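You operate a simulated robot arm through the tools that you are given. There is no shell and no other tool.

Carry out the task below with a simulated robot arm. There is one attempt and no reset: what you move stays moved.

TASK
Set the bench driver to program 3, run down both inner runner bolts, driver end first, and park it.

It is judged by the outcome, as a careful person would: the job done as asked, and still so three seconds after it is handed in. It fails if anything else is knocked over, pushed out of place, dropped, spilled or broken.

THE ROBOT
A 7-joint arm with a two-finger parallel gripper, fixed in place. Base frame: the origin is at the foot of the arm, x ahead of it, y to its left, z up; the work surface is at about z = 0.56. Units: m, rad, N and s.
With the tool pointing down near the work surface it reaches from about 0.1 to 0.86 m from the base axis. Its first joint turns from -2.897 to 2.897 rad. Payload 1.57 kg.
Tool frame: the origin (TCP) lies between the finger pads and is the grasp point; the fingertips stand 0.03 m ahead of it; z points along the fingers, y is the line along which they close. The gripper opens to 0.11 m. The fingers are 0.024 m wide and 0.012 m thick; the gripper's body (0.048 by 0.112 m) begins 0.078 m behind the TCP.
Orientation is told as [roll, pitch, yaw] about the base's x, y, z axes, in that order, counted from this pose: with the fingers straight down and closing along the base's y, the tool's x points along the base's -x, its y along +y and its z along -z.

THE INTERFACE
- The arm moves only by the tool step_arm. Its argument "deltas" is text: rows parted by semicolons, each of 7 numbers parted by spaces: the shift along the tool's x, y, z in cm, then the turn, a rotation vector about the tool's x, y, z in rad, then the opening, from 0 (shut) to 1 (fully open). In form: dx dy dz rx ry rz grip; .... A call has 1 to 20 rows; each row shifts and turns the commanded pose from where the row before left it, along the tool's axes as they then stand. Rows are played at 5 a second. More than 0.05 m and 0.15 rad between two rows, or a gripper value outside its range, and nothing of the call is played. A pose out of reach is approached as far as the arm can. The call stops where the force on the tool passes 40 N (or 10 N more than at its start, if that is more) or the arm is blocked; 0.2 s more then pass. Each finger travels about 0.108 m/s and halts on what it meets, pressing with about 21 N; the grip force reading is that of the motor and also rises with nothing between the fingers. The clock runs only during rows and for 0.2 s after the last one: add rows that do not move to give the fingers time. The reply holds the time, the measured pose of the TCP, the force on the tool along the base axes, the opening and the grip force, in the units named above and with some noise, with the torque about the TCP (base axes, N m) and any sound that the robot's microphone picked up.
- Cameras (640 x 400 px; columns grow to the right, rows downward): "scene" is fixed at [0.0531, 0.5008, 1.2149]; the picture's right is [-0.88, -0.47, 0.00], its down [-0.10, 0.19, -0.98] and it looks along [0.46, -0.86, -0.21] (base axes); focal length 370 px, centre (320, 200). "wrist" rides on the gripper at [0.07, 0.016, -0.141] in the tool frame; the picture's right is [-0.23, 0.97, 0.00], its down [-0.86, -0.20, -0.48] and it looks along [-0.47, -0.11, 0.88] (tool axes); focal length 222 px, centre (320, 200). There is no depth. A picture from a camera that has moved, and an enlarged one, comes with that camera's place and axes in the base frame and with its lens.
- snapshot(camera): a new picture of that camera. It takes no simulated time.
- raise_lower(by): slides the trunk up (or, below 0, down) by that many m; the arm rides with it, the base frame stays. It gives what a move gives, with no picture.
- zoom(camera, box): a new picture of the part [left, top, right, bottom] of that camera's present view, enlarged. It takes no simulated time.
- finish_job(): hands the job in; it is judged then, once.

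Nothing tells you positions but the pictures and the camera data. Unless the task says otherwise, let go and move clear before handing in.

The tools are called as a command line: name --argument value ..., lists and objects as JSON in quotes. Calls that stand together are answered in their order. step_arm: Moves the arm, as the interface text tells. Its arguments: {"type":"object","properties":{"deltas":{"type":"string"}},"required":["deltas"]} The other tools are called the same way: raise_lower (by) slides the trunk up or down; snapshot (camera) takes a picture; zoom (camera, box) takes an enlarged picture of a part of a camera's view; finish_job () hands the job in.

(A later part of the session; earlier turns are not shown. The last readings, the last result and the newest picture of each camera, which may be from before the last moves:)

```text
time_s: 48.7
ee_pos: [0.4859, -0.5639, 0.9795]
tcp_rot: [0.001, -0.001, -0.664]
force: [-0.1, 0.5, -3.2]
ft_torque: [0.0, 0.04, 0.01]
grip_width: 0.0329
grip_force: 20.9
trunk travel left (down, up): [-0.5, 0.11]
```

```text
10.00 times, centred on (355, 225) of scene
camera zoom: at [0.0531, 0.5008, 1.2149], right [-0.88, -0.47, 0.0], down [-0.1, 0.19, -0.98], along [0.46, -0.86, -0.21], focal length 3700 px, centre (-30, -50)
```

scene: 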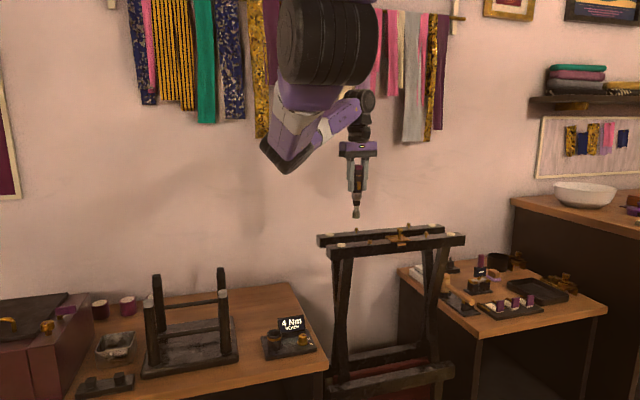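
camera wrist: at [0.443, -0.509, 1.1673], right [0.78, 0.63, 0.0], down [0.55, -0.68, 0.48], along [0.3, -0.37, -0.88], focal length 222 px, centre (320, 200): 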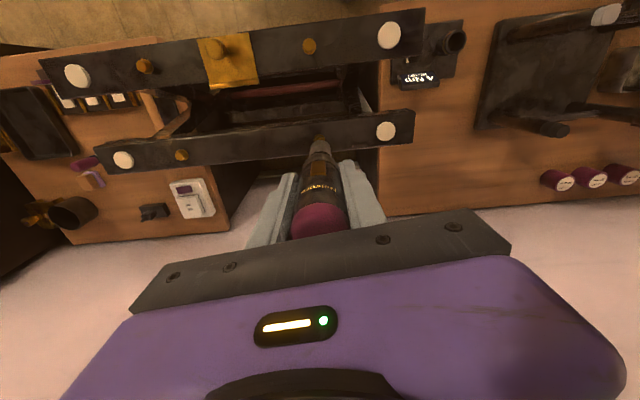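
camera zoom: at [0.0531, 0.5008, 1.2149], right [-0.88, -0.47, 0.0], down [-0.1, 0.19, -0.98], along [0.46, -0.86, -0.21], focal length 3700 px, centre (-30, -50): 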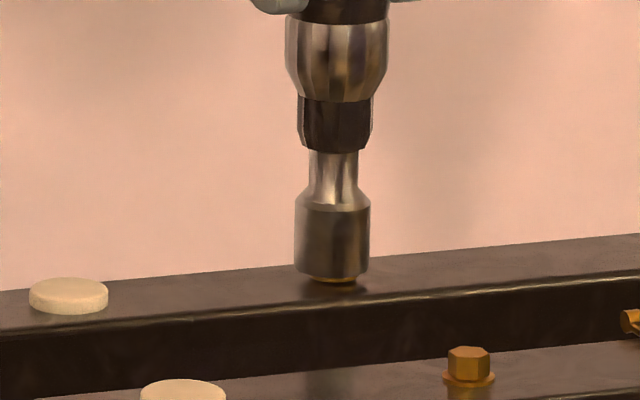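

The bolt's flange has moved down with the socket. Let me check the display and keep pressing until it seats.

zoom --camera "scene" --box '[255, 300, 325, 350]'

step_arm --deltas "0 0 0.1 0 0 0 0.1; 0 0 0.1 0 0 0 0.1; 0 0 0 0 0 0 0.1"

zoom --camera "scene" --box '[335, 205, 375, 245]'

zoom --camera "scene" --box '[255, 300, 325, 350]'

```text
8.00 times, centred on (290, 325) of scene
camera zoom: at [0.0531, 0.5008, 1.2149], right [-0.88, -0.47, 0.0], down [-0.1, 0.19, -0.98], along [0.46, -0.86, -0.21], focal length 2960 px, centre (560, -800)
```

zoom: 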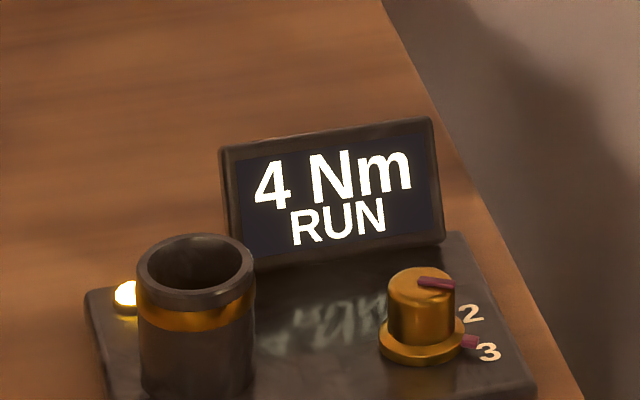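

```text
time_s: 49.5
ee_pos: [0.486, -0.5649, 0.9798]
tcp_rot: [0.001, -0.002, -0.663]
force: [0.8, 1.8, 5.5]
ft_torque: [0.23, -0.12, 0.03]
grip_width: 0.0331
grip_force: 21.3
trunk travel left (down, up): [-0.5, 0.11]
```

```text
10.00 times, centred on (355, 225) of scene
camera zoom: at [0.0531, 0.5008, 1.2149], right [-0.88, -0.47, 0.0], down [-0.1, 0.19, -0.98], along [0.46, -0.86, -0.21], focal length 3700 px, centre (-30, -50)
```

zoom: 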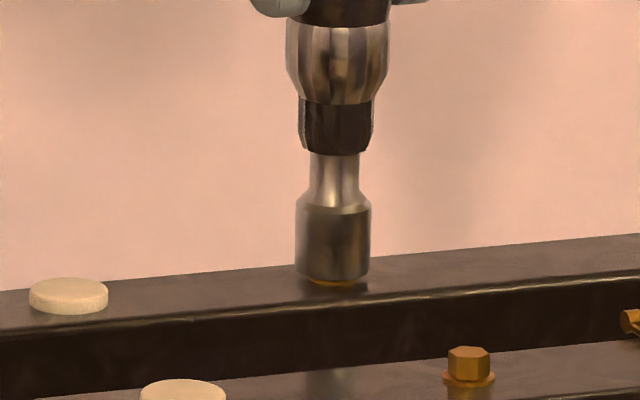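

```text
8.00 times, centred on (290, 325) of scene
camera zoom: at [0.0531, 0.5008, 1.2149], right [-0.88, -0.47, 0.0], down [-0.1, 0.19, -0.98], along [0.46, -0.86, -0.21], focal length 2960 px, centre (560, -800)
```

zoom: 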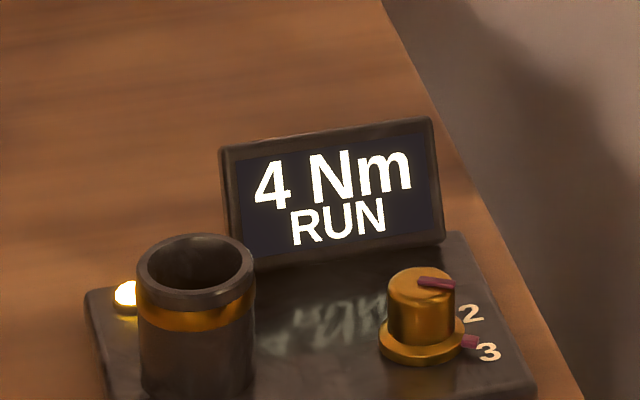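

The driver shows RUN with the amber lamp: push-to-start works. I'll keep light pressure and let it finish.

step_arm --deltas "0 0 0.1 0 0 0 0.1; 0 0 0 0 0 0 0.1; 0 0 0 0 0 0 0.1"

zoom --camera "scene" --box '[335, 205, 375, 245]'

zoom --camera "scene" --box '[255, 300, 325, 350]'

```text
time_s: 50.3
ee_pos: [0.4871, -0.5653, 0.9788]
tcp_rot: [-0.001, -0.005, -0.664]
force: [3.6, 2.3, 20.2]
ft_torque: [0.19, -0.31, 0.08]
grip_width: 0.0324
grip_force: 21.3
trunk travel left (down, up): [-0.5, 0.11]
```

```text
10.00 times, centred on (355, 225) of scene
camera zoom: at [0.0531, 0.5008, 1.2149], right [-0.88, -0.47, 0.0], down [-0.1, 0.19, -0.98], along [0.46, -0.86, -0.21], focal length 3700 px, centre (-30, -50)
```

zoom: 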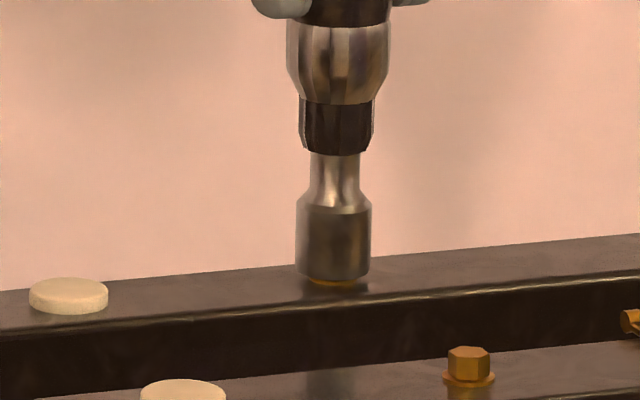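

```text
8.00 times, centred on (290, 325) of scene
camera zoom: at [0.0531, 0.5008, 1.2149], right [-0.88, -0.47, 0.0], down [-0.1, 0.19, -0.98], along [0.46, -0.86, -0.21], focal length 2960 px, centre (560, -800)
```

zoom: 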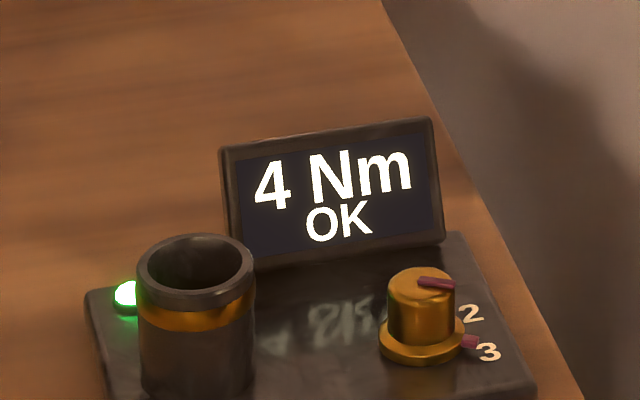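

Green lamp and "OK" — the driver-end bolt is done at 4 Nm. Lifting off and moving along the same runner to the far-end bolt.

step_arm --deltas "0 0 -1 0 0 0 0.1; 0 0 -2 0 0 0 0.1; 0 0 -2 0 0 0 0.1; 0.52 -3.76 0 0 0 0 0.1; 0.52 -3.76 0 0 0 0 0.1; 0.52 -3.76 0 0 0 0 0.1; 0.52 -3.76 0 0 0 0 0.1; 0.52 -3.76 0 0 0 0 0.1; 0 0 0 0 0 0 0.1; 0 0 0 0 0 0 0.1"

zoom --camera "wrist" --box '[275, 110, 365, 180]'

snapshot --camera "scene"

zoom --camera "scene" --box '[340, 190, 430, 260]'

zoom --camera "scene" --box '[255, 300, 325, 350]'

```text
time_s: 52.5
ee_pos: [0.3511, -0.698, 1.024]
tcp_rot: [0.002, 0.002, -0.664]
force: [-0.5, -0.2, -3.3]
ft_torque: [-0.02, 0.01, 0.0]
grip_width: 0.0329
grip_force: 20.7
trunk travel left (down, up): [-0.5, 0.11]
```

```text
5.71 times, centred on (320, 145) of wrist
camera zoom: at [0.3053, -0.6416, 1.1647], right [0.78, 0.63, 0.0], down [0.55, -0.68, 0.48], along [0.3, -0.37, -0.88], focal length 1269 px, centre (320, 514)
```

zoom: 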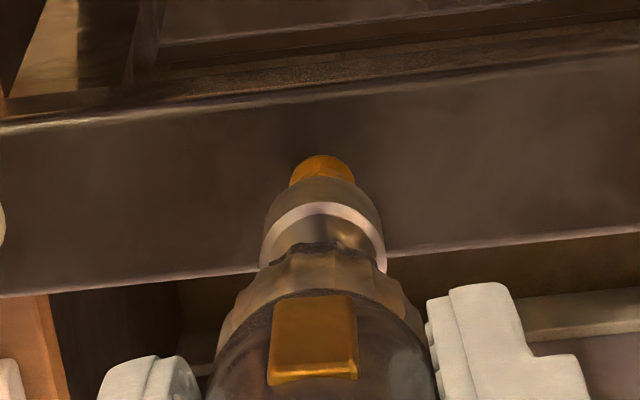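

```text
taken
```

scene: 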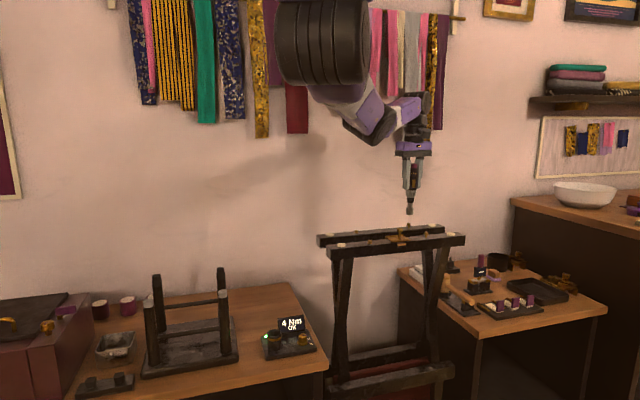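

```text
5.71 times, centred on (385, 225) of scene
camera zoom: at [0.0531, 0.5008, 1.2149], right [-0.88, -0.47, 0.0], down [-0.1, 0.19, -0.98], along [0.46, -0.86, -0.21], focal length 2114 px, centre (-51, 57)
```

zoom: 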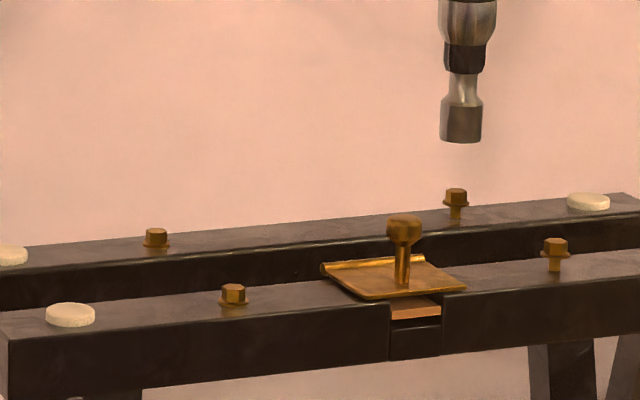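

```text
8.00 times, centred on (290, 325) of scene
camera zoom: at [0.0531, 0.5008, 1.2149], right [-0.88, -0.47, 0.0], down [-0.1, 0.19, -0.98], along [0.46, -0.86, -0.21], focal length 2960 px, centre (560, -800)
```

zoom: 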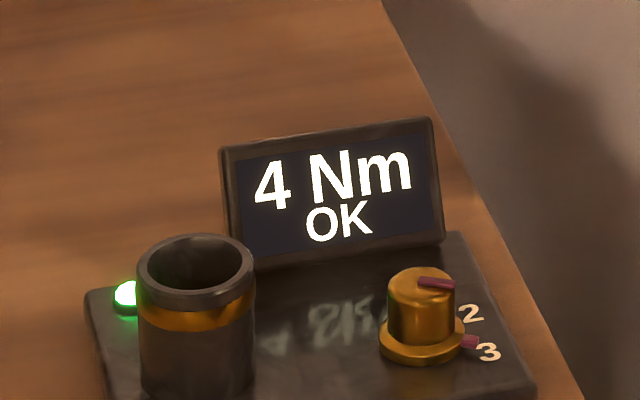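

Bolt 1 is visibly seated. Bolt 2 is ~2–3 mm toward the wall from the socket axis; correcting and descending to just above it.

step_arm --deltas "-0.22 0.05 1 0 0 0 0.1; 0 0 1.1 0 0 0 0.1; 0 0 0 0 0 0 0.1; 0 0 0 0 0 0 0.1"

zoom --camera "wrist" --box '[275, 110, 365, 180]'

zoom --camera "scene" --box '[390, 200, 430, 240]'

```text
time_s: 53.5
ee_pos: [0.3523, -0.6989, 1.0035]
tcp_rot: [0.002, 0.001, -0.662]
force: [-0.2, -0.4, -4.1]
ft_torque: [0.0, 0.01, -0.02]
grip_width: 0.033
grip_force: 21.3
trunk travel left (down, up): [-0.5, 0.11]
```

```text
5.71 times, centred on (320, 145) of wrist
camera zoom: at [0.3069, -0.6423, 1.145], right [0.78, 0.63, 0.0], down [0.55, -0.68, 0.48], along [0.3, -0.37, -0.88], focal length 1269 px, centre (320, 514)
```

zoom: 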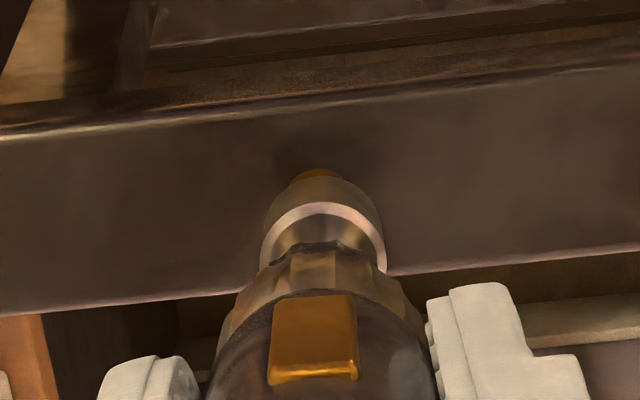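

```text
10.00 times, centred on (410, 220) of scene
camera zoom: at [0.0531, 0.5008, 1.2149], right [-0.88, -0.47, 0.0], down [-0.1, 0.19, -0.98], along [0.46, -0.86, -0.21], focal length 3700 px, centre (-580, 0)
```

zoom: 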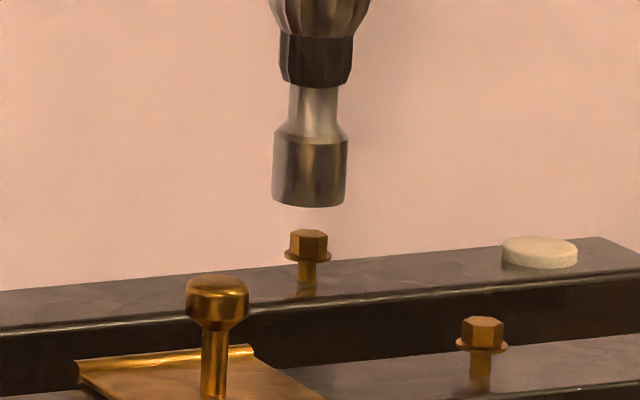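

step_arm --deltas "0.04 -0.05 0.3 0 0 0 0.1; 0 0 0.3 0 0 0 0.1; 0 0 0.3 0 0 0 0.1; 0 0 0.2 0 0 0 0.1; 0 0 0 0 0 0 0.1"

zoom --camera "scene" --box '[390, 200, 430, 240]'

zoom --camera "wrist" --box '[275, 110, 365, 180]'

```text
time_s: 54.7
ee_pos: [0.3512, -0.6975, 0.9948]
tcp_rot: [0.001, 0.0, -0.662]
force: [0.1, 0.3, -2.7]
ft_torque: [0.02, 0.02, 0.01]
grip_width: 0.033
grip_force: 21.1
trunk travel left (down, up): [-0.5, 0.11]
```

```text
10.00 times, centred on (410, 220) of scene
camera zoom: at [0.0531, 0.5008, 1.2149], right [-0.88, -0.47, 0.0], down [-0.1, 0.19, -0.98], along [0.46, -0.86, -0.21], focal length 3700 px, centre (-580, 0)
```

zoom: 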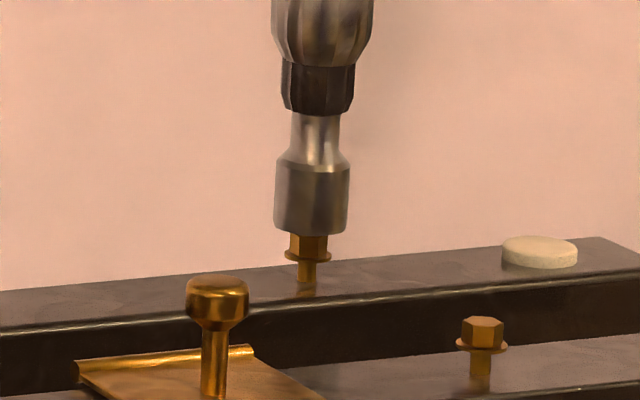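

```text
5.71 times, centred on (320, 145) of wrist
camera zoom: at [0.3056, -0.642, 1.1356], right [0.78, 0.63, 0.0], down [0.55, -0.68, 0.48], along [0.3, -0.37, -0.88], focal length 1269 px, centre (320, 514)
```

zoom: 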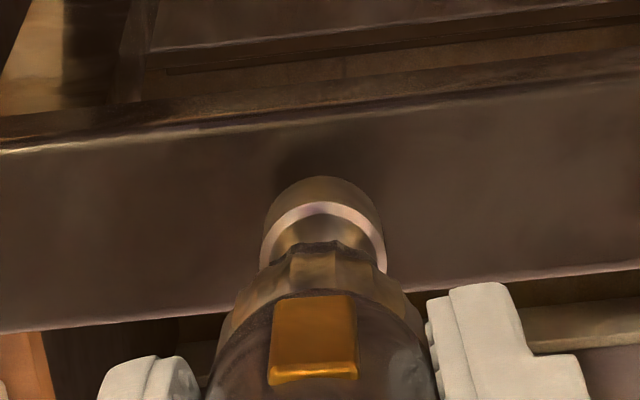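

step_arm --deltas "0 0.1 0 0 0 0 0.1; 0 0 0.1 0 0 0 0.1; 0 0 0.15 0 0 0 0.1; 0 0 0.15 0 0 0 0.1; 0 0 0.1 0 0 0 0.1; 0 0 0 0 0 0 0.1"

zoom --camera "scene" --box '[390, 200, 430, 240]'

zoom --camera "scene" --box '[255, 300, 325, 350]'

```text
time_s: 56.1
ee_pos: [0.3531, -0.6968, 0.9905]
tcp_rot: [0.001, 0.001, -0.662]
force: [-1.5, -0.9, -2.7]
ft_torque: [-0.17, 0.2, -0.01]
grip_width: 0.033
grip_force: 20.8
trunk travel left (down, up): [-0.5, 0.11]
```

```text
10.00 times, centred on (410, 220) of scene
camera zoom: at [0.0531, 0.5008, 1.2149], right [-0.88, -0.47, 0.0], down [-0.1, 0.19, -0.98], along [0.46, -0.86, -0.21], focal length 3700 px, centre (-580, 0)
```

zoom: 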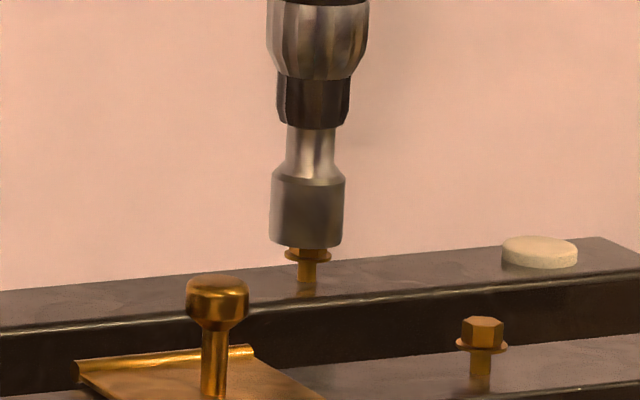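

```text
8.00 times, centred on (290, 325) of scene
camera zoom: at [0.0531, 0.5008, 1.2149], right [-0.88, -0.47, 0.0], down [-0.1, 0.19, -0.98], along [0.46, -0.86, -0.21], focal length 2960 px, centre (560, -800)
```

zoom: 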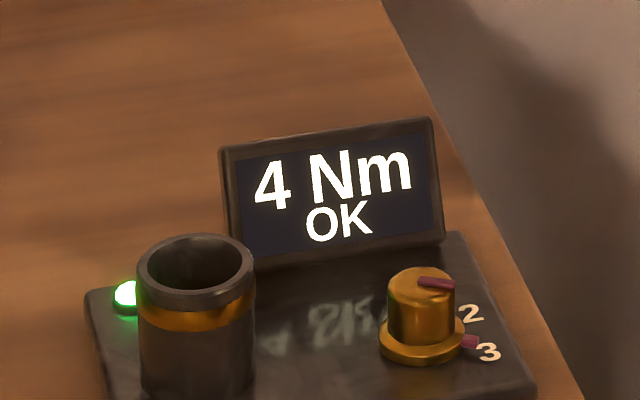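

step_arm --deltas "0 -0.05 0.1 0 0 0 0.1; 0 0 0.15 0 0 0 0.1; 0 0 0.15 0 0 0 0.1; 0 0 0.1 0 0 0 0.1; 0 0 0 0 0 0 0.1"

zoom --camera "scene" --box '[390, 200, 430, 240]'

zoom --camera "scene" --box '[255, 300, 325, 350]'

```text
time_s: 57.3
ee_pos: [0.3518, -0.6977, 0.9848]
tcp_rot: [0.004, 0.0, -0.663]
force: [-0.1, -0.2, -3.2]
ft_torque: [0.02, -0.01, -0.03]
grip_width: 0.0328
grip_force: 20.9
trunk travel left (down, up): [-0.5, 0.11]
```

```text
10.00 times, centred on (410, 220) of scene
camera zoom: at [0.0531, 0.5008, 1.2149], right [-0.88, -0.47, 0.0], down [-0.1, 0.19, -0.98], along [0.46, -0.86, -0.21], focal length 3700 px, centre (-580, 0)
```

zoom: 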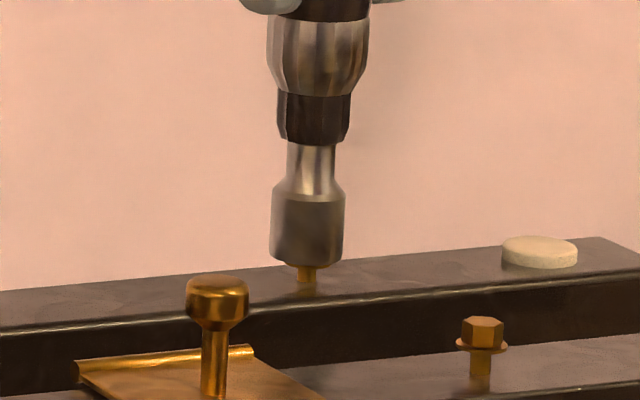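

```text
8.00 times, centred on (290, 325) of scene
camera zoom: at [0.0531, 0.5008, 1.2149], right [-0.88, -0.47, 0.0], down [-0.1, 0.19, -0.98], along [0.46, -0.86, -0.21], focal length 2960 px, centre (560, -800)
```

zoom: 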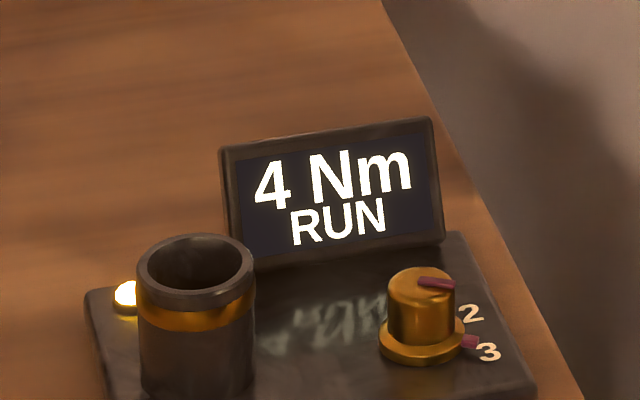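

RUN shows for the second bolt too. Following it down gently until it seats.

step_arm --deltas "0 0 0.1 0 0 0 0.1; 0 0 0.1 0 0 0 0.1; 0 0 0.15 0 0 0 0.1; 0 0 0.15 0 0 0 0.1; 0 0 0.1 0 0 0 0.1; 0 0 0.1 0 0 0 0.1; 0 0 0 0 0 0 0.1; 0 0 0 0 0 0 0.1"

zoom --camera "scene" --box '[390, 200, 430, 240]'

zoom --camera "scene" --box '[255, 300, 325, 350]'

```text
time_s: 59.1
ee_pos: [0.3515, -0.6986, 0.9796]
tcp_rot: [0.0, -0.002, -0.663]
force: [-0.2, 2.4, 4.5]
ft_torque: [0.2, -0.04, 0.04]
grip_width: 0.0331
grip_force: 21.1
trunk travel left (down, up): [-0.5, 0.11]
```

```text
10.00 times, centred on (410, 220) of scene
camera zoom: at [0.0531, 0.5008, 1.2149], right [-0.88, -0.47, 0.0], down [-0.1, 0.19, -0.98], along [0.46, -0.86, -0.21], focal length 3700 px, centre (-580, 0)
```

zoom: 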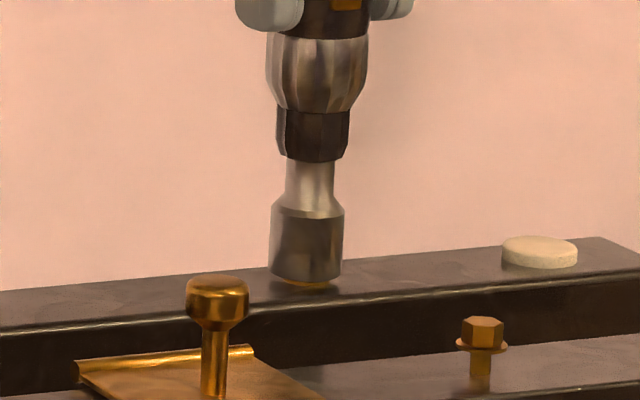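

```text
8.00 times, centred on (290, 325) of scene
camera zoom: at [0.0531, 0.5008, 1.2149], right [-0.88, -0.47, 0.0], down [-0.1, 0.19, -0.98], along [0.46, -0.86, -0.21], focal length 2960 px, centre (560, -800)
```

zoom: 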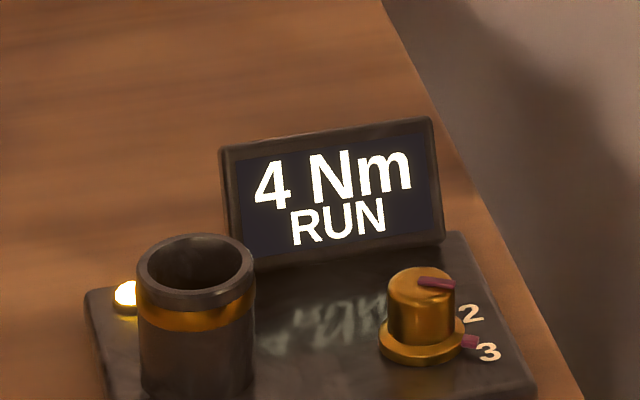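

step_arm --deltas "0 0 0.1 0 0 0 0.1; 0 0 0 0 0 0 0.1; 0 0 0 0 0 0 0.1"

zoom --camera "scene" --box '[255, 300, 325, 350]'

```text
time_s: 59.9
ee_pos: [0.3524, -0.6987, 0.9788]
tcp_rot: [-0.001, -0.005, -0.665]
force: [1.7, 4.0, 18.3]
ft_torque: [0.38, -0.19, 0.04]
grip_width: 0.0331
grip_force: 20.9
trunk travel left (down, up): [-0.5, 0.11]
```

```text
8.00 times, centred on (290, 325) of scene
camera zoom: at [0.0531, 0.5008, 1.2149], right [-0.88, -0.47, 0.0], down [-0.1, 0.19, -0.98], along [0.46, -0.86, -0.21], focal length 2960 px, centre (560, -800)
```

zoom: 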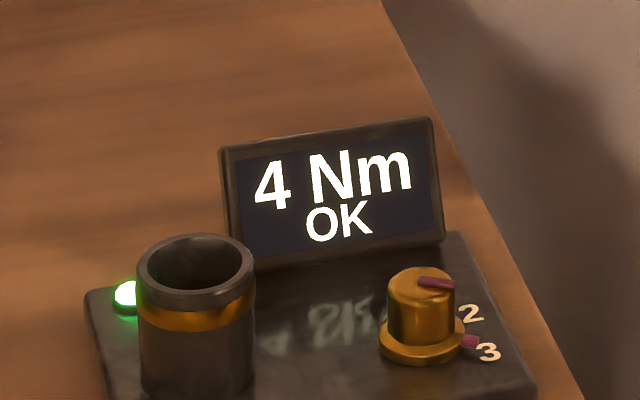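

Both bolts read OK. Lifting clear and carrying the driver back to above its holder.

step_arm --deltas "0 0 -1 0 0 0 0.1; 0 0 -3 0 0 0 0.1; 0 0 -3 0 0 0 0.1; 0.35 3.77 0 0 0 0 0.1; 0.35 3.77 0 0 0 0 0.1; 0.35 3.77 0 0 0 0 0.1; 0.35 3.77 0 0 0 0 0.1; 0.35 3.77 0 0 0 0 0.1; 0.35 3.77 0 0 0 0 0.1; 0.35 3.77 0 0 0 0 0.1; 0.35 3.77 0 0 0 0 0.1; 0.35 3.77 0 0 0 0 0.1; 0.35 3.77 0 0 0 0 0.1; 0.35 3.77 0 0 0 0 0.1; 0.35 3.77 0 0 0 0 0.1; 0.35 3.77 0 0 0 0 0.1; 0 0 0 0 0 0 0.1; 0 0 0 0 0 0 0.1"

snapshot --camera "scene"

zoom --camera "scene" --box '[310, 210, 470, 290]'

zoom --camera "wrist" --box '[230, 80, 410, 240]'

```text
time_s: 63.7
ee_pos: [0.6157, -0.2848, 1.0482]
tcp_rot: [0.002, 0.0, -0.663]
force: [0.0, -0.9, -4.1]
ft_torque: [0.04, 0.0, -0.01]
grip_width: 0.0327
grip_force: 20.9
trunk travel left (down, up): [-0.5, 0.11]
```

```text
taken
```

scene: 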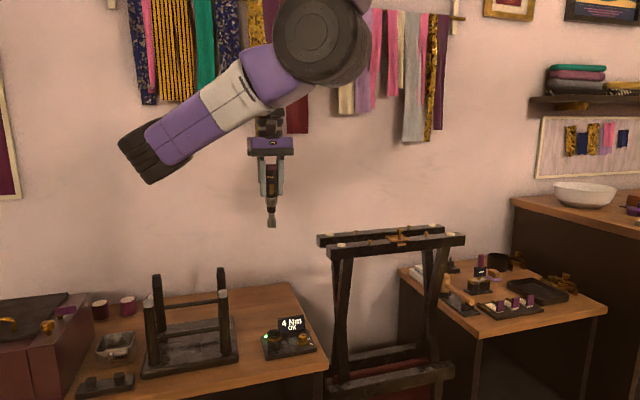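

```text
4.00 times, centred on (390, 250) of scene
camera zoom: at [0.0531, 0.5008, 1.2149], right [-0.88, -0.47, 0.0], down [-0.1, 0.19, -0.98], along [0.46, -0.86, -0.21], focal length 1480 px, centre (40, 0)
```

zoom: 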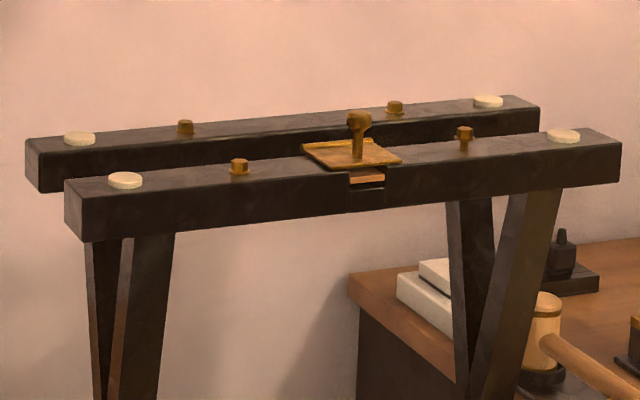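

```text
2.50 times, centred on (320, 160) of wrist
camera zoom: at [0.5705, -0.2289, 1.189], right [0.78, 0.63, 0.0], down [0.55, -0.68, 0.48], along [0.3, -0.37, -0.88], focal length 555 px, centre (320, 300)
```

zoom: 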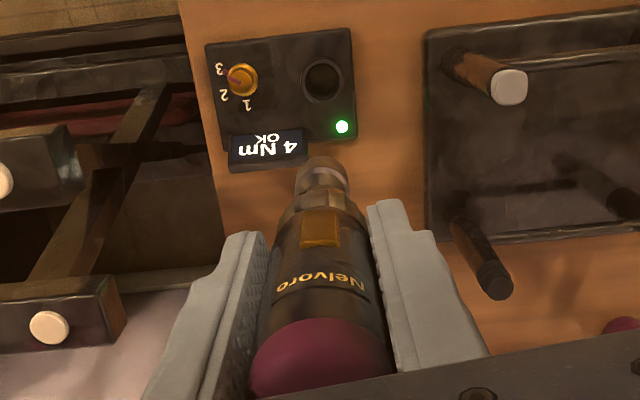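

Both wall-side bolts are seated and the other runner is unchanged. The holder lines up directly below; descending to just above it.

step_arm --deltas "0 0 4 0 0 0 0.1; 0 0 4 0 0 0 0.1; 0 0 4 0 0 0 0.1; 0 0 4 0 0 0 0.1; 0 0 4 0 0 0 0.1; 0 0 3 0 0 0 0.1; 0 0 3 0 0 0 0.1; 0 0 0 0 0 0 0.1; 0 0 0 0 0 0 0.1"

zoom --camera "scene" --box '[230, 260, 350, 360]'

zoom --camera "wrist" --box '[275, 90, 365, 180]'

```text
time_s: 65.7
ee_pos: [0.6186, -0.2851, 0.7867]
tcp_rot: [0.002, 0.0, -0.665]
force: [0.0, -0.2, -3.5]
ft_torque: [-0.03, -0.02, 0.0]
grip_width: 0.033
grip_force: 21.4
trunk travel left (down, up): [-0.5, 0.11]
```

```text
4.00 times, centred on (290, 310) of scene
camera zoom: at [0.0531, 0.5008, 1.2149], right [-0.88, -0.47, 0.0], down [-0.1, 0.19, -0.98], along [0.46, -0.86, -0.21], focal length 1480 px, centre (440, -240)
```

zoom: 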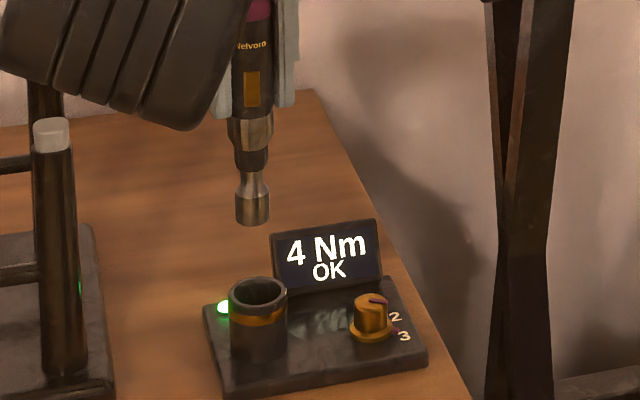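

```text
4.44 times, centred on (320, 135) of wrist
camera zoom: at [0.5747, -0.2287, 0.928], right [0.78, 0.63, 0.0], down [0.55, -0.68, 0.48], along [0.3, -0.37, -0.88], focal length 987 px, centre (320, 489)
```

zoom: 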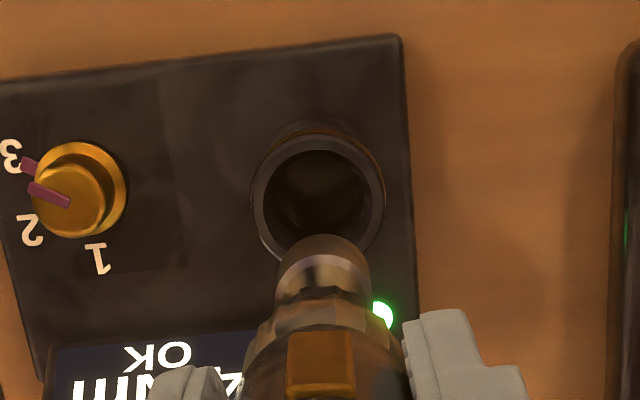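

The socket tip sits a few millimetres off the holder centre. I'll nudge toward it and go to just above the rim for a direct comparison.

step_arm --deltas "0.3 -0.15 1 0 0 0 0.1; 0 0 1.5 0 0 0 0.1; 0 0 1 0 0 0 0.1; 0 0 0 0 0 0 0.1; 0 0 0 0 0 0 0.1"

zoom --camera "scene" --box '[250, 300, 310, 350]'

zoom --camera "wrist" --box '[275, 90, 365, 180]'

```text
time_s: 66.9
ee_pos: [0.6171, -0.2849, 0.7529]
tcp_rot: [0.001, -0.002, -0.663]
force: [0.5, 0.3, -3.2]
ft_torque: [-0.01, -0.01, 0.01]
grip_width: 0.0326
grip_force: 20.5
trunk travel left (down, up): [-0.5, 0.11]
```

```text
8.00 times, centred on (280, 325) of scene
camera zoom: at [0.0531, 0.5008, 1.2149], right [-0.88, -0.47, 0.0], down [-0.1, 0.19, -0.98], along [0.46, -0.86, -0.21], focal length 2960 px, centre (640, -800)
```

zoom: 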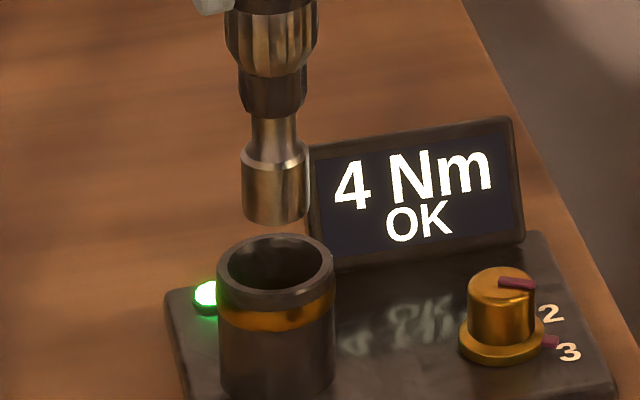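

```text
4.44 times, centred on (320, 135) of wrist
camera zoom: at [0.5708, -0.228, 0.8932], right [0.78, 0.63, 0.0], down [0.55, -0.68, 0.48], along [0.3, -0.37, -0.88], focal length 987 px, centre (320, 489)
```

zoom: 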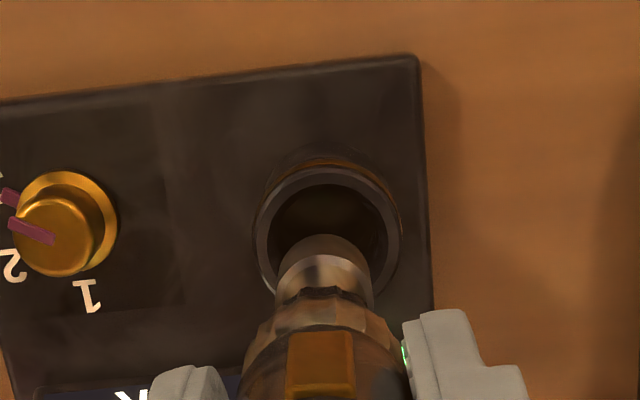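

Sideways alignment is right, but in the wrist view the tip sits about 5 mm toward the wall side of the hole centre (the driver tipped slightly in the grip). I'll shift 5 mm and re-check at the same height.

step_arm --deltas "0.5 0 0 0 0 0 0.1; 0 0 0 0 0 0 0.1; 0 0 0 0 0 0 0.1"

zoom --camera "scene" --box '[250, 300, 310, 350]'

zoom --camera "wrist" --box '[275, 90, 365, 180]'

snapshot --camera "wrist"

```text
time_s: 67.7
ee_pos: [0.612, -0.282, 0.7529]
tcp_rot: [0.002, -0.001, -0.664]
force: [0.7, -0.3, -2.6]
ft_torque: [-0.01, 0.04, -0.04]
grip_width: 0.0328
grip_force: 21.4
trunk travel left (down, up): [-0.5, 0.11]
```

```text
8.00 times, centred on (280, 325) of scene
camera zoom: at [0.0531, 0.5008, 1.2149], right [-0.88, -0.47, 0.0], down [-0.1, 0.19, -0.98], along [0.46, -0.86, -0.21], focal length 2960 px, centre (640, -800)
```

zoom: 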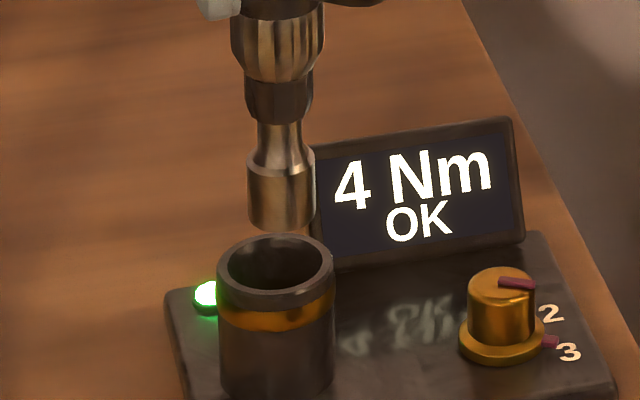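

```text
4.44 times, centred on (320, 135) of wrist
camera zoom: at [0.5664, -0.2253, 0.8935], right [0.78, 0.63, 0.0], down [0.55, -0.68, 0.48], along [0.3, -0.37, -0.88], focal length 987 px, centre (320, 489)
```

zoom: 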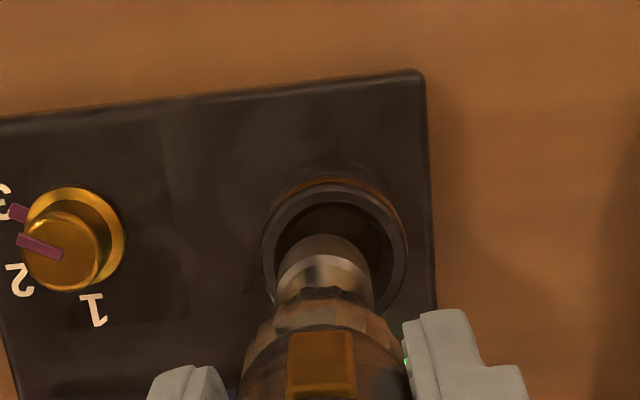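

```text
taken
camera wrist: at [0.5664, -0.2253, 0.8935], right [0.78, 0.63, 0.0], down [0.55, -0.68, 0.48], along [0.3, -0.37, -0.88], focal length 222 px, centre (320, 200)
```

wrist: 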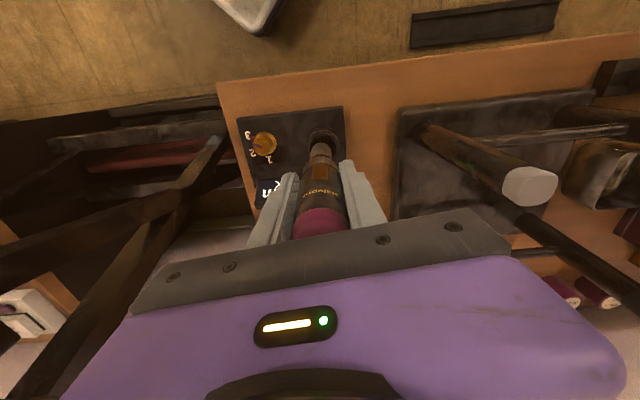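

step_arm --deltas "0 0.22 0 0 0 0 0.1; 0 0 0.8 0 0 0 0.1; 0 0 0.7 0 0 0 0.1; 0 0 0.5 0 0 0 0.1; 0 0 0 0 0 0 0.1"

zoom --camera "scene" --box '[250, 300, 310, 350]'

zoom --camera "wrist" --box '[275, 90, 365, 180]'

```text
time_s: 68.9
ee_pos: [0.6132, -0.2772, 0.7324]
tcp_rot: [0.001, 0.0, -0.663]
force: [-0.6, 0.2, -4.1]
ft_torque: [0.03, 0.0, 0.0]
grip_width: 0.0329
grip_force: 20.5
trunk travel left (down, up): [-0.5, 0.11]
```

```text
8.00 times, centred on (280, 325) of scene
camera zoom: at [0.0531, 0.5008, 1.2149], right [-0.88, -0.47, 0.0], down [-0.1, 0.19, -0.98], along [0.46, -0.86, -0.21], focal length 2960 px, centre (640, -800)
```

zoom: 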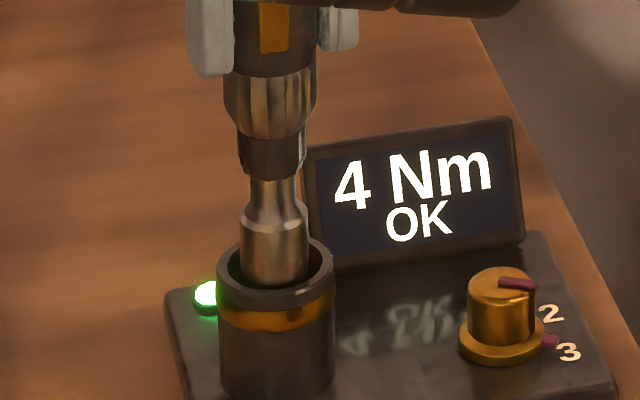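

```text
4.44 times, centred on (320, 135) of wrist
camera zoom: at [0.5671, -0.2214, 0.8735], right [0.78, 0.63, 0.0], down [0.55, -0.68, 0.48], along [0.3, -0.37, -0.88], focal length 987 px, centre (320, 489)
```

zoom: 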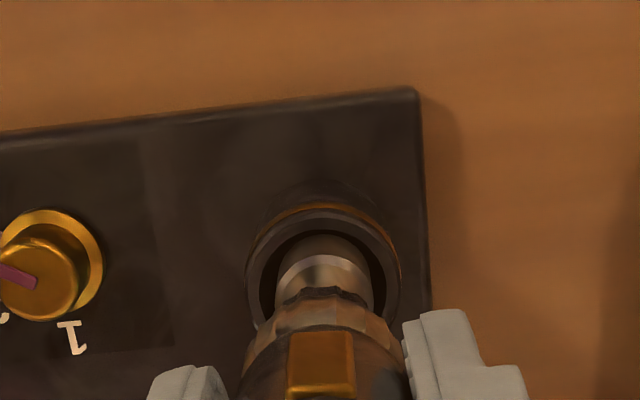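

The socket has entered the holder with no contact. Continuing down gently.

step_arm --deltas "-0.12 0 0.5 0 0 0 0.1; 0 0 0.7 0 0 0 0.1; 0 0 0.7 0 0 0 0.1; 0 0 0.7 0 0 0 0.1; 0 0 0.5 0 0 0 0.1; 0 0 0 0 0 0 0.1"

zoom --camera "scene" --box '[240, 270, 320, 350]'

zoom --camera "wrist" --box '[275, 90, 365, 180]'

```text
time_s: 70.3
ee_pos: [0.6126, -0.2785, 0.7025]
tcp_rot: [0.001, -0.001, -0.663]
force: [3.5, -3.8, -0.4]
ft_torque: [-0.38, -0.26, -0.01]
grip_width: 0.0328
grip_force: 20.5
trunk travel left (down, up): [-0.5, 0.11]
```

```text
5.00 times, centred on (280, 310) of scene
camera zoom: at [0.0531, 0.5008, 1.2149], right [-0.88, -0.47, 0.0], down [-0.1, 0.19, -0.98], along [0.46, -0.86, -0.21], focal length 1850 px, centre (520, -350)
```

zoom: 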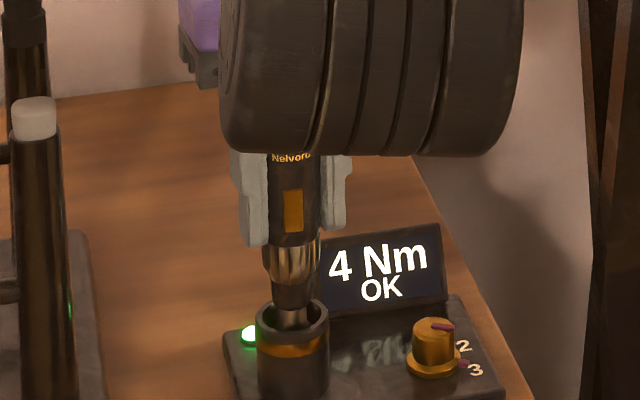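

```text
4.44 times, centred on (320, 135) of wrist
camera zoom: at [0.5674, -0.2224, 0.8429], right [0.78, 0.63, 0.0], down [0.55, -0.68, 0.48], along [0.3, -0.37, -0.88], focal length 987 px, centre (320, 489)
```

zoom: 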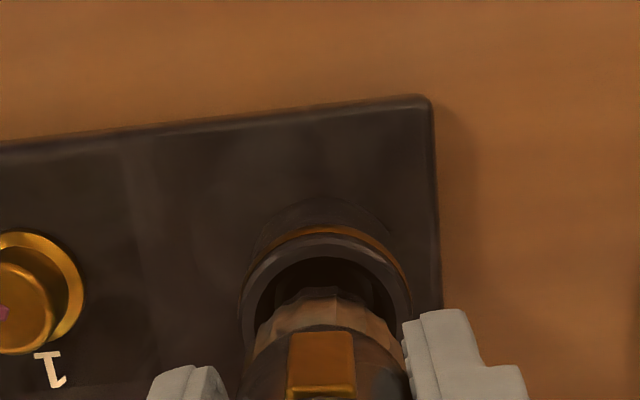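

Slight side contact with the hole wall on the robot side. Backing off 3 mm that way, then continuing down.

step_arm --deltas "-0.3 0 0 0 0 0 0.1; 0 0 0 0 0 0 0.1"

zoom --camera "wrist" --box '[275, 90, 365, 180]'

```text
time_s: 70.9
ee_pos: [0.6138, -0.28, 0.7017]
tcp_rot: [0.002, 0.0, -0.662]
force: [0.4, 1.4, -3.0]
ft_torque: [-0.02, 0.03, -0.05]
grip_width: 0.0328
grip_force: 21.2
trunk travel left (down, up): [-0.5, 0.11]
```

```text
4.44 times, centred on (320, 135) of wrist
camera zoom: at [0.569, -0.2238, 0.8431], right [0.78, 0.63, 0.0], down [0.55, -0.68, 0.48], along [0.3, -0.37, -0.88], focal length 987 px, centre (320, 489)
```

zoom: 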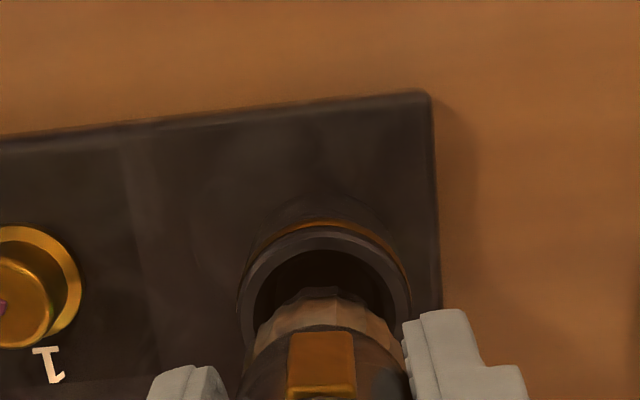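

step_arm --deltas "-0.1 0 0.3 0 0 0 0.1; 0 0 0.3 0 0 0 0.1; 0 0 0.2 0 0 0 0.1; 0 0 0.2 0 0 0 0.1; 0 0 0 0 0 0 0.1"

zoom --camera "scene" --box '[240, 270, 320, 350]'

zoom --camera "wrist" --box '[275, 90, 365, 180]'

```text
time_s: 72.1
ee_pos: [0.6149, -0.2805, 0.6925]
tcp_rot: [0.001, 0.0, -0.664]
force: [0.0, 0.4, -3.1]
ft_torque: [0.02, 0.04, 0.04]
grip_width: 0.0326
grip_force: 21.0
trunk travel left (down, up): [-0.5, 0.11]
```

```text
5.00 times, centred on (280, 310) of scene
camera zoom: at [0.0531, 0.5008, 1.2149], right [-0.88, -0.47, 0.0], down [-0.1, 0.19, -0.98], along [0.46, -0.86, -0.21], focal length 1850 px, centre (520, -350)
```

zoom: 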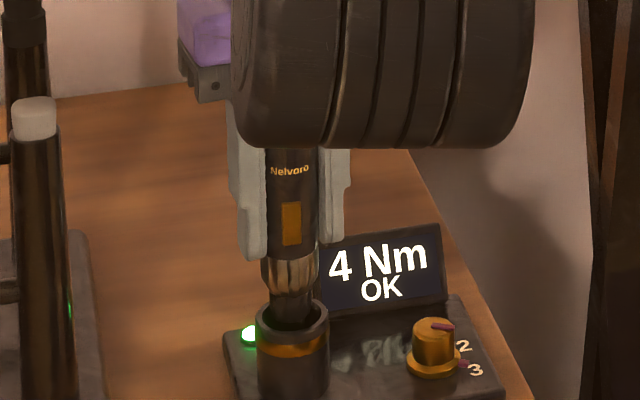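

```text
4.44 times, centred on (320, 135) of wrist
camera zoom: at [0.5703, -0.2245, 0.8335], right [0.78, 0.63, 0.0], down [0.55, -0.68, 0.48], along [0.3, -0.37, -0.88], focal length 987 px, centre (320, 489)
```

zoom: 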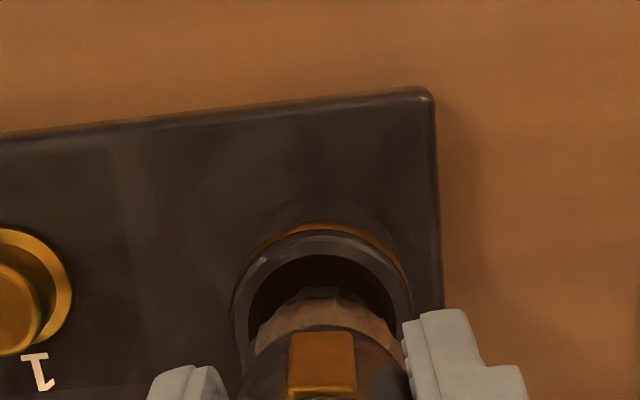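

step_arm --deltas "0 0 0.15 0 0 0 0.1; 0 0 0.15 0 0 0 0.1; 0 0 0.1 0 0 0 0.1; 0 0 0 0 0 0 0.1"

zoom --camera "scene" --box '[240, 270, 320, 350]'

```text
time_s: 73.1
ee_pos: [0.6164, -0.28, 0.6893]
tcp_rot: [0.003, -0.001, -0.663]
force: [-0.5, -0.6, -3.7]
ft_torque: [0.02, 0.0, 0.01]
grip_width: 0.0329
grip_force: 20.8
trunk travel left (down, up): [-0.5, 0.11]
```

```text
5.00 times, centred on (280, 310) of scene
camera zoom: at [0.0531, 0.5008, 1.2149], right [-0.88, -0.47, 0.0], down [-0.1, 0.19, -0.98], along [0.46, -0.86, -0.21], focal length 1850 px, centre (520, -350)
```

zoom: 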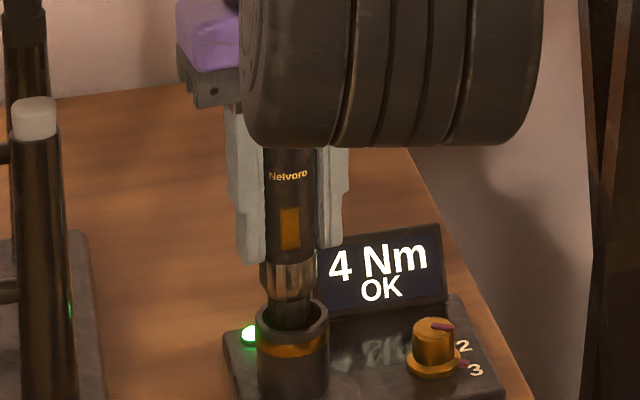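

step_arm --deltas "0 0 0.1 0 0 0 0.1; 0 0 0.1 0 0 0 0.1; 0 0 0.1 0 0 0 0.1; 0 0 0 0 0 0 0.1"

zoom --camera "scene" --box '[240, 270, 320, 350]'

```text
time_s: 74.1
ee_pos: [0.6183, -0.2808, 0.687]
tcp_rot: [0.002, -0.007, -0.662]
force: [1.0, -3.6, 19.7]
ft_torque: [-0.4, 0.07, 0.16]
grip_width: 0.0325
grip_force: 21.5
trunk travel left (down, up): [-0.5, 0.11]
```

```text
5.00 times, centred on (280, 310) of scene
camera zoom: at [0.0531, 0.5008, 1.2149], right [-0.88, -0.47, 0.0], down [-0.1, 0.19, -0.98], along [0.46, -0.86, -0.21], focal length 1850 px, centre (520, -350)
```

zoom: 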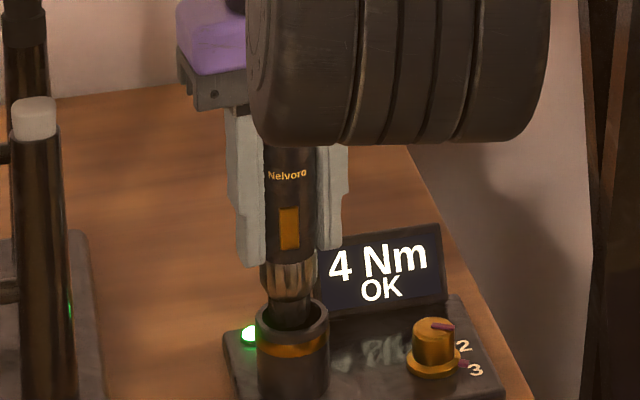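

The driver has bottomed in its holder. I'll unload the pressure and release.

step_arm --deltas "0 0 -0.12 0 0 0 0.1; 0 0 0 0 0 0 0.1; 0 0 0 0 0 0 0.1"

zoom --camera "wrist" --box '[230, 80, 410, 240]'

```text
time_s: 74.9
ee_pos: [0.6168, -0.2797, 0.6873]
tcp_rot: [0.001, 0.001, -0.663]
force: [1.5, -2.6, 3.0]
ft_torque: [-0.2, -0.19, 0.0]
grip_width: 0.0326
grip_force: 20.9
trunk travel left (down, up): [-0.5, 0.11]
```

```text
2.50 times, centred on (320, 160) of wrist
camera zoom: at [0.571, -0.2242, 0.8277], right [0.78, 0.63, 0.0], down [0.55, -0.68, 0.48], along [0.3, -0.37, -0.88], focal length 555 px, centre (320, 300)
```

zoom: 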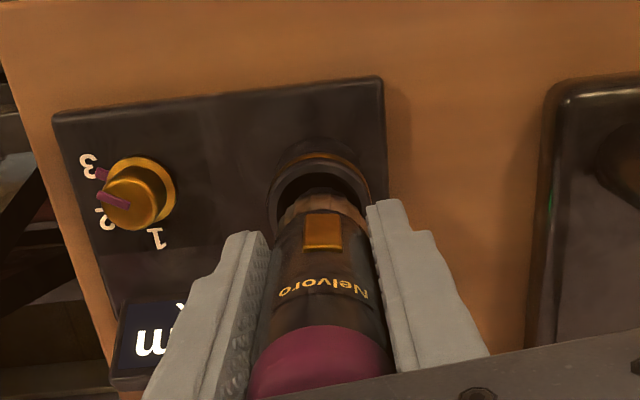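

step_arm --deltas "0 0 0 0 0 0 0.33; 0 0 0 0 0 0 0.38; 0 0 0 0 0 0 0.45; 0 0 0 0 0 0 0.7; 0 0 0 0 0 0 0.7; 0 0 0 0 0 0 0.7"

zoom --camera "wrist" --box '[230, 80, 410, 240]'

zoom --camera "scene" --box '[240, 270, 320, 350]'

```text
time_s: 76.3
ee_pos: [0.6146, -0.2811, 0.6872]
tcp_rot: [0.001, -0.002, -0.663]
force: [0.1, -0.5, 0.6]
ft_torque: [0.01, 0.03, 0.01]
grip_width: 0.0771
grip_force: 0.0
trunk travel left (down, up): [-0.5, 0.11]
```

```text
2.50 times, centred on (320, 160) of wrist
camera zoom: at [0.5711, -0.2243, 0.828], right [0.78, 0.63, 0.0], down [0.55, -0.68, 0.48], along [0.3, -0.37, -0.88], focal length 555 px, centre (320, 300)
```

zoom: 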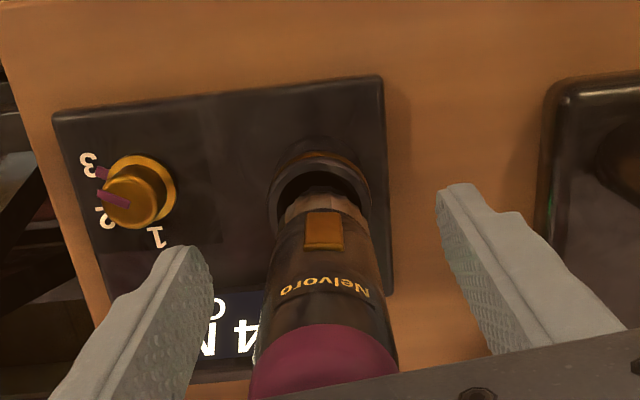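

```text
5.00 times, centred on (280, 310) of scene
camera zoom: at [0.0531, 0.5008, 1.2149], right [-0.88, -0.47, 0.0], down [-0.1, 0.19, -0.98], along [0.46, -0.86, -0.21], focal length 1850 px, centre (520, -350)
```

zoom: 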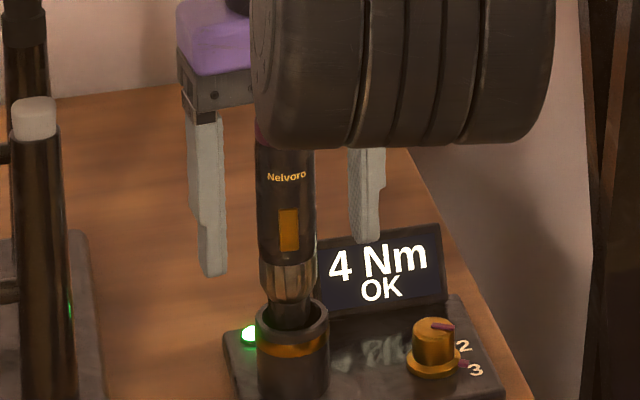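

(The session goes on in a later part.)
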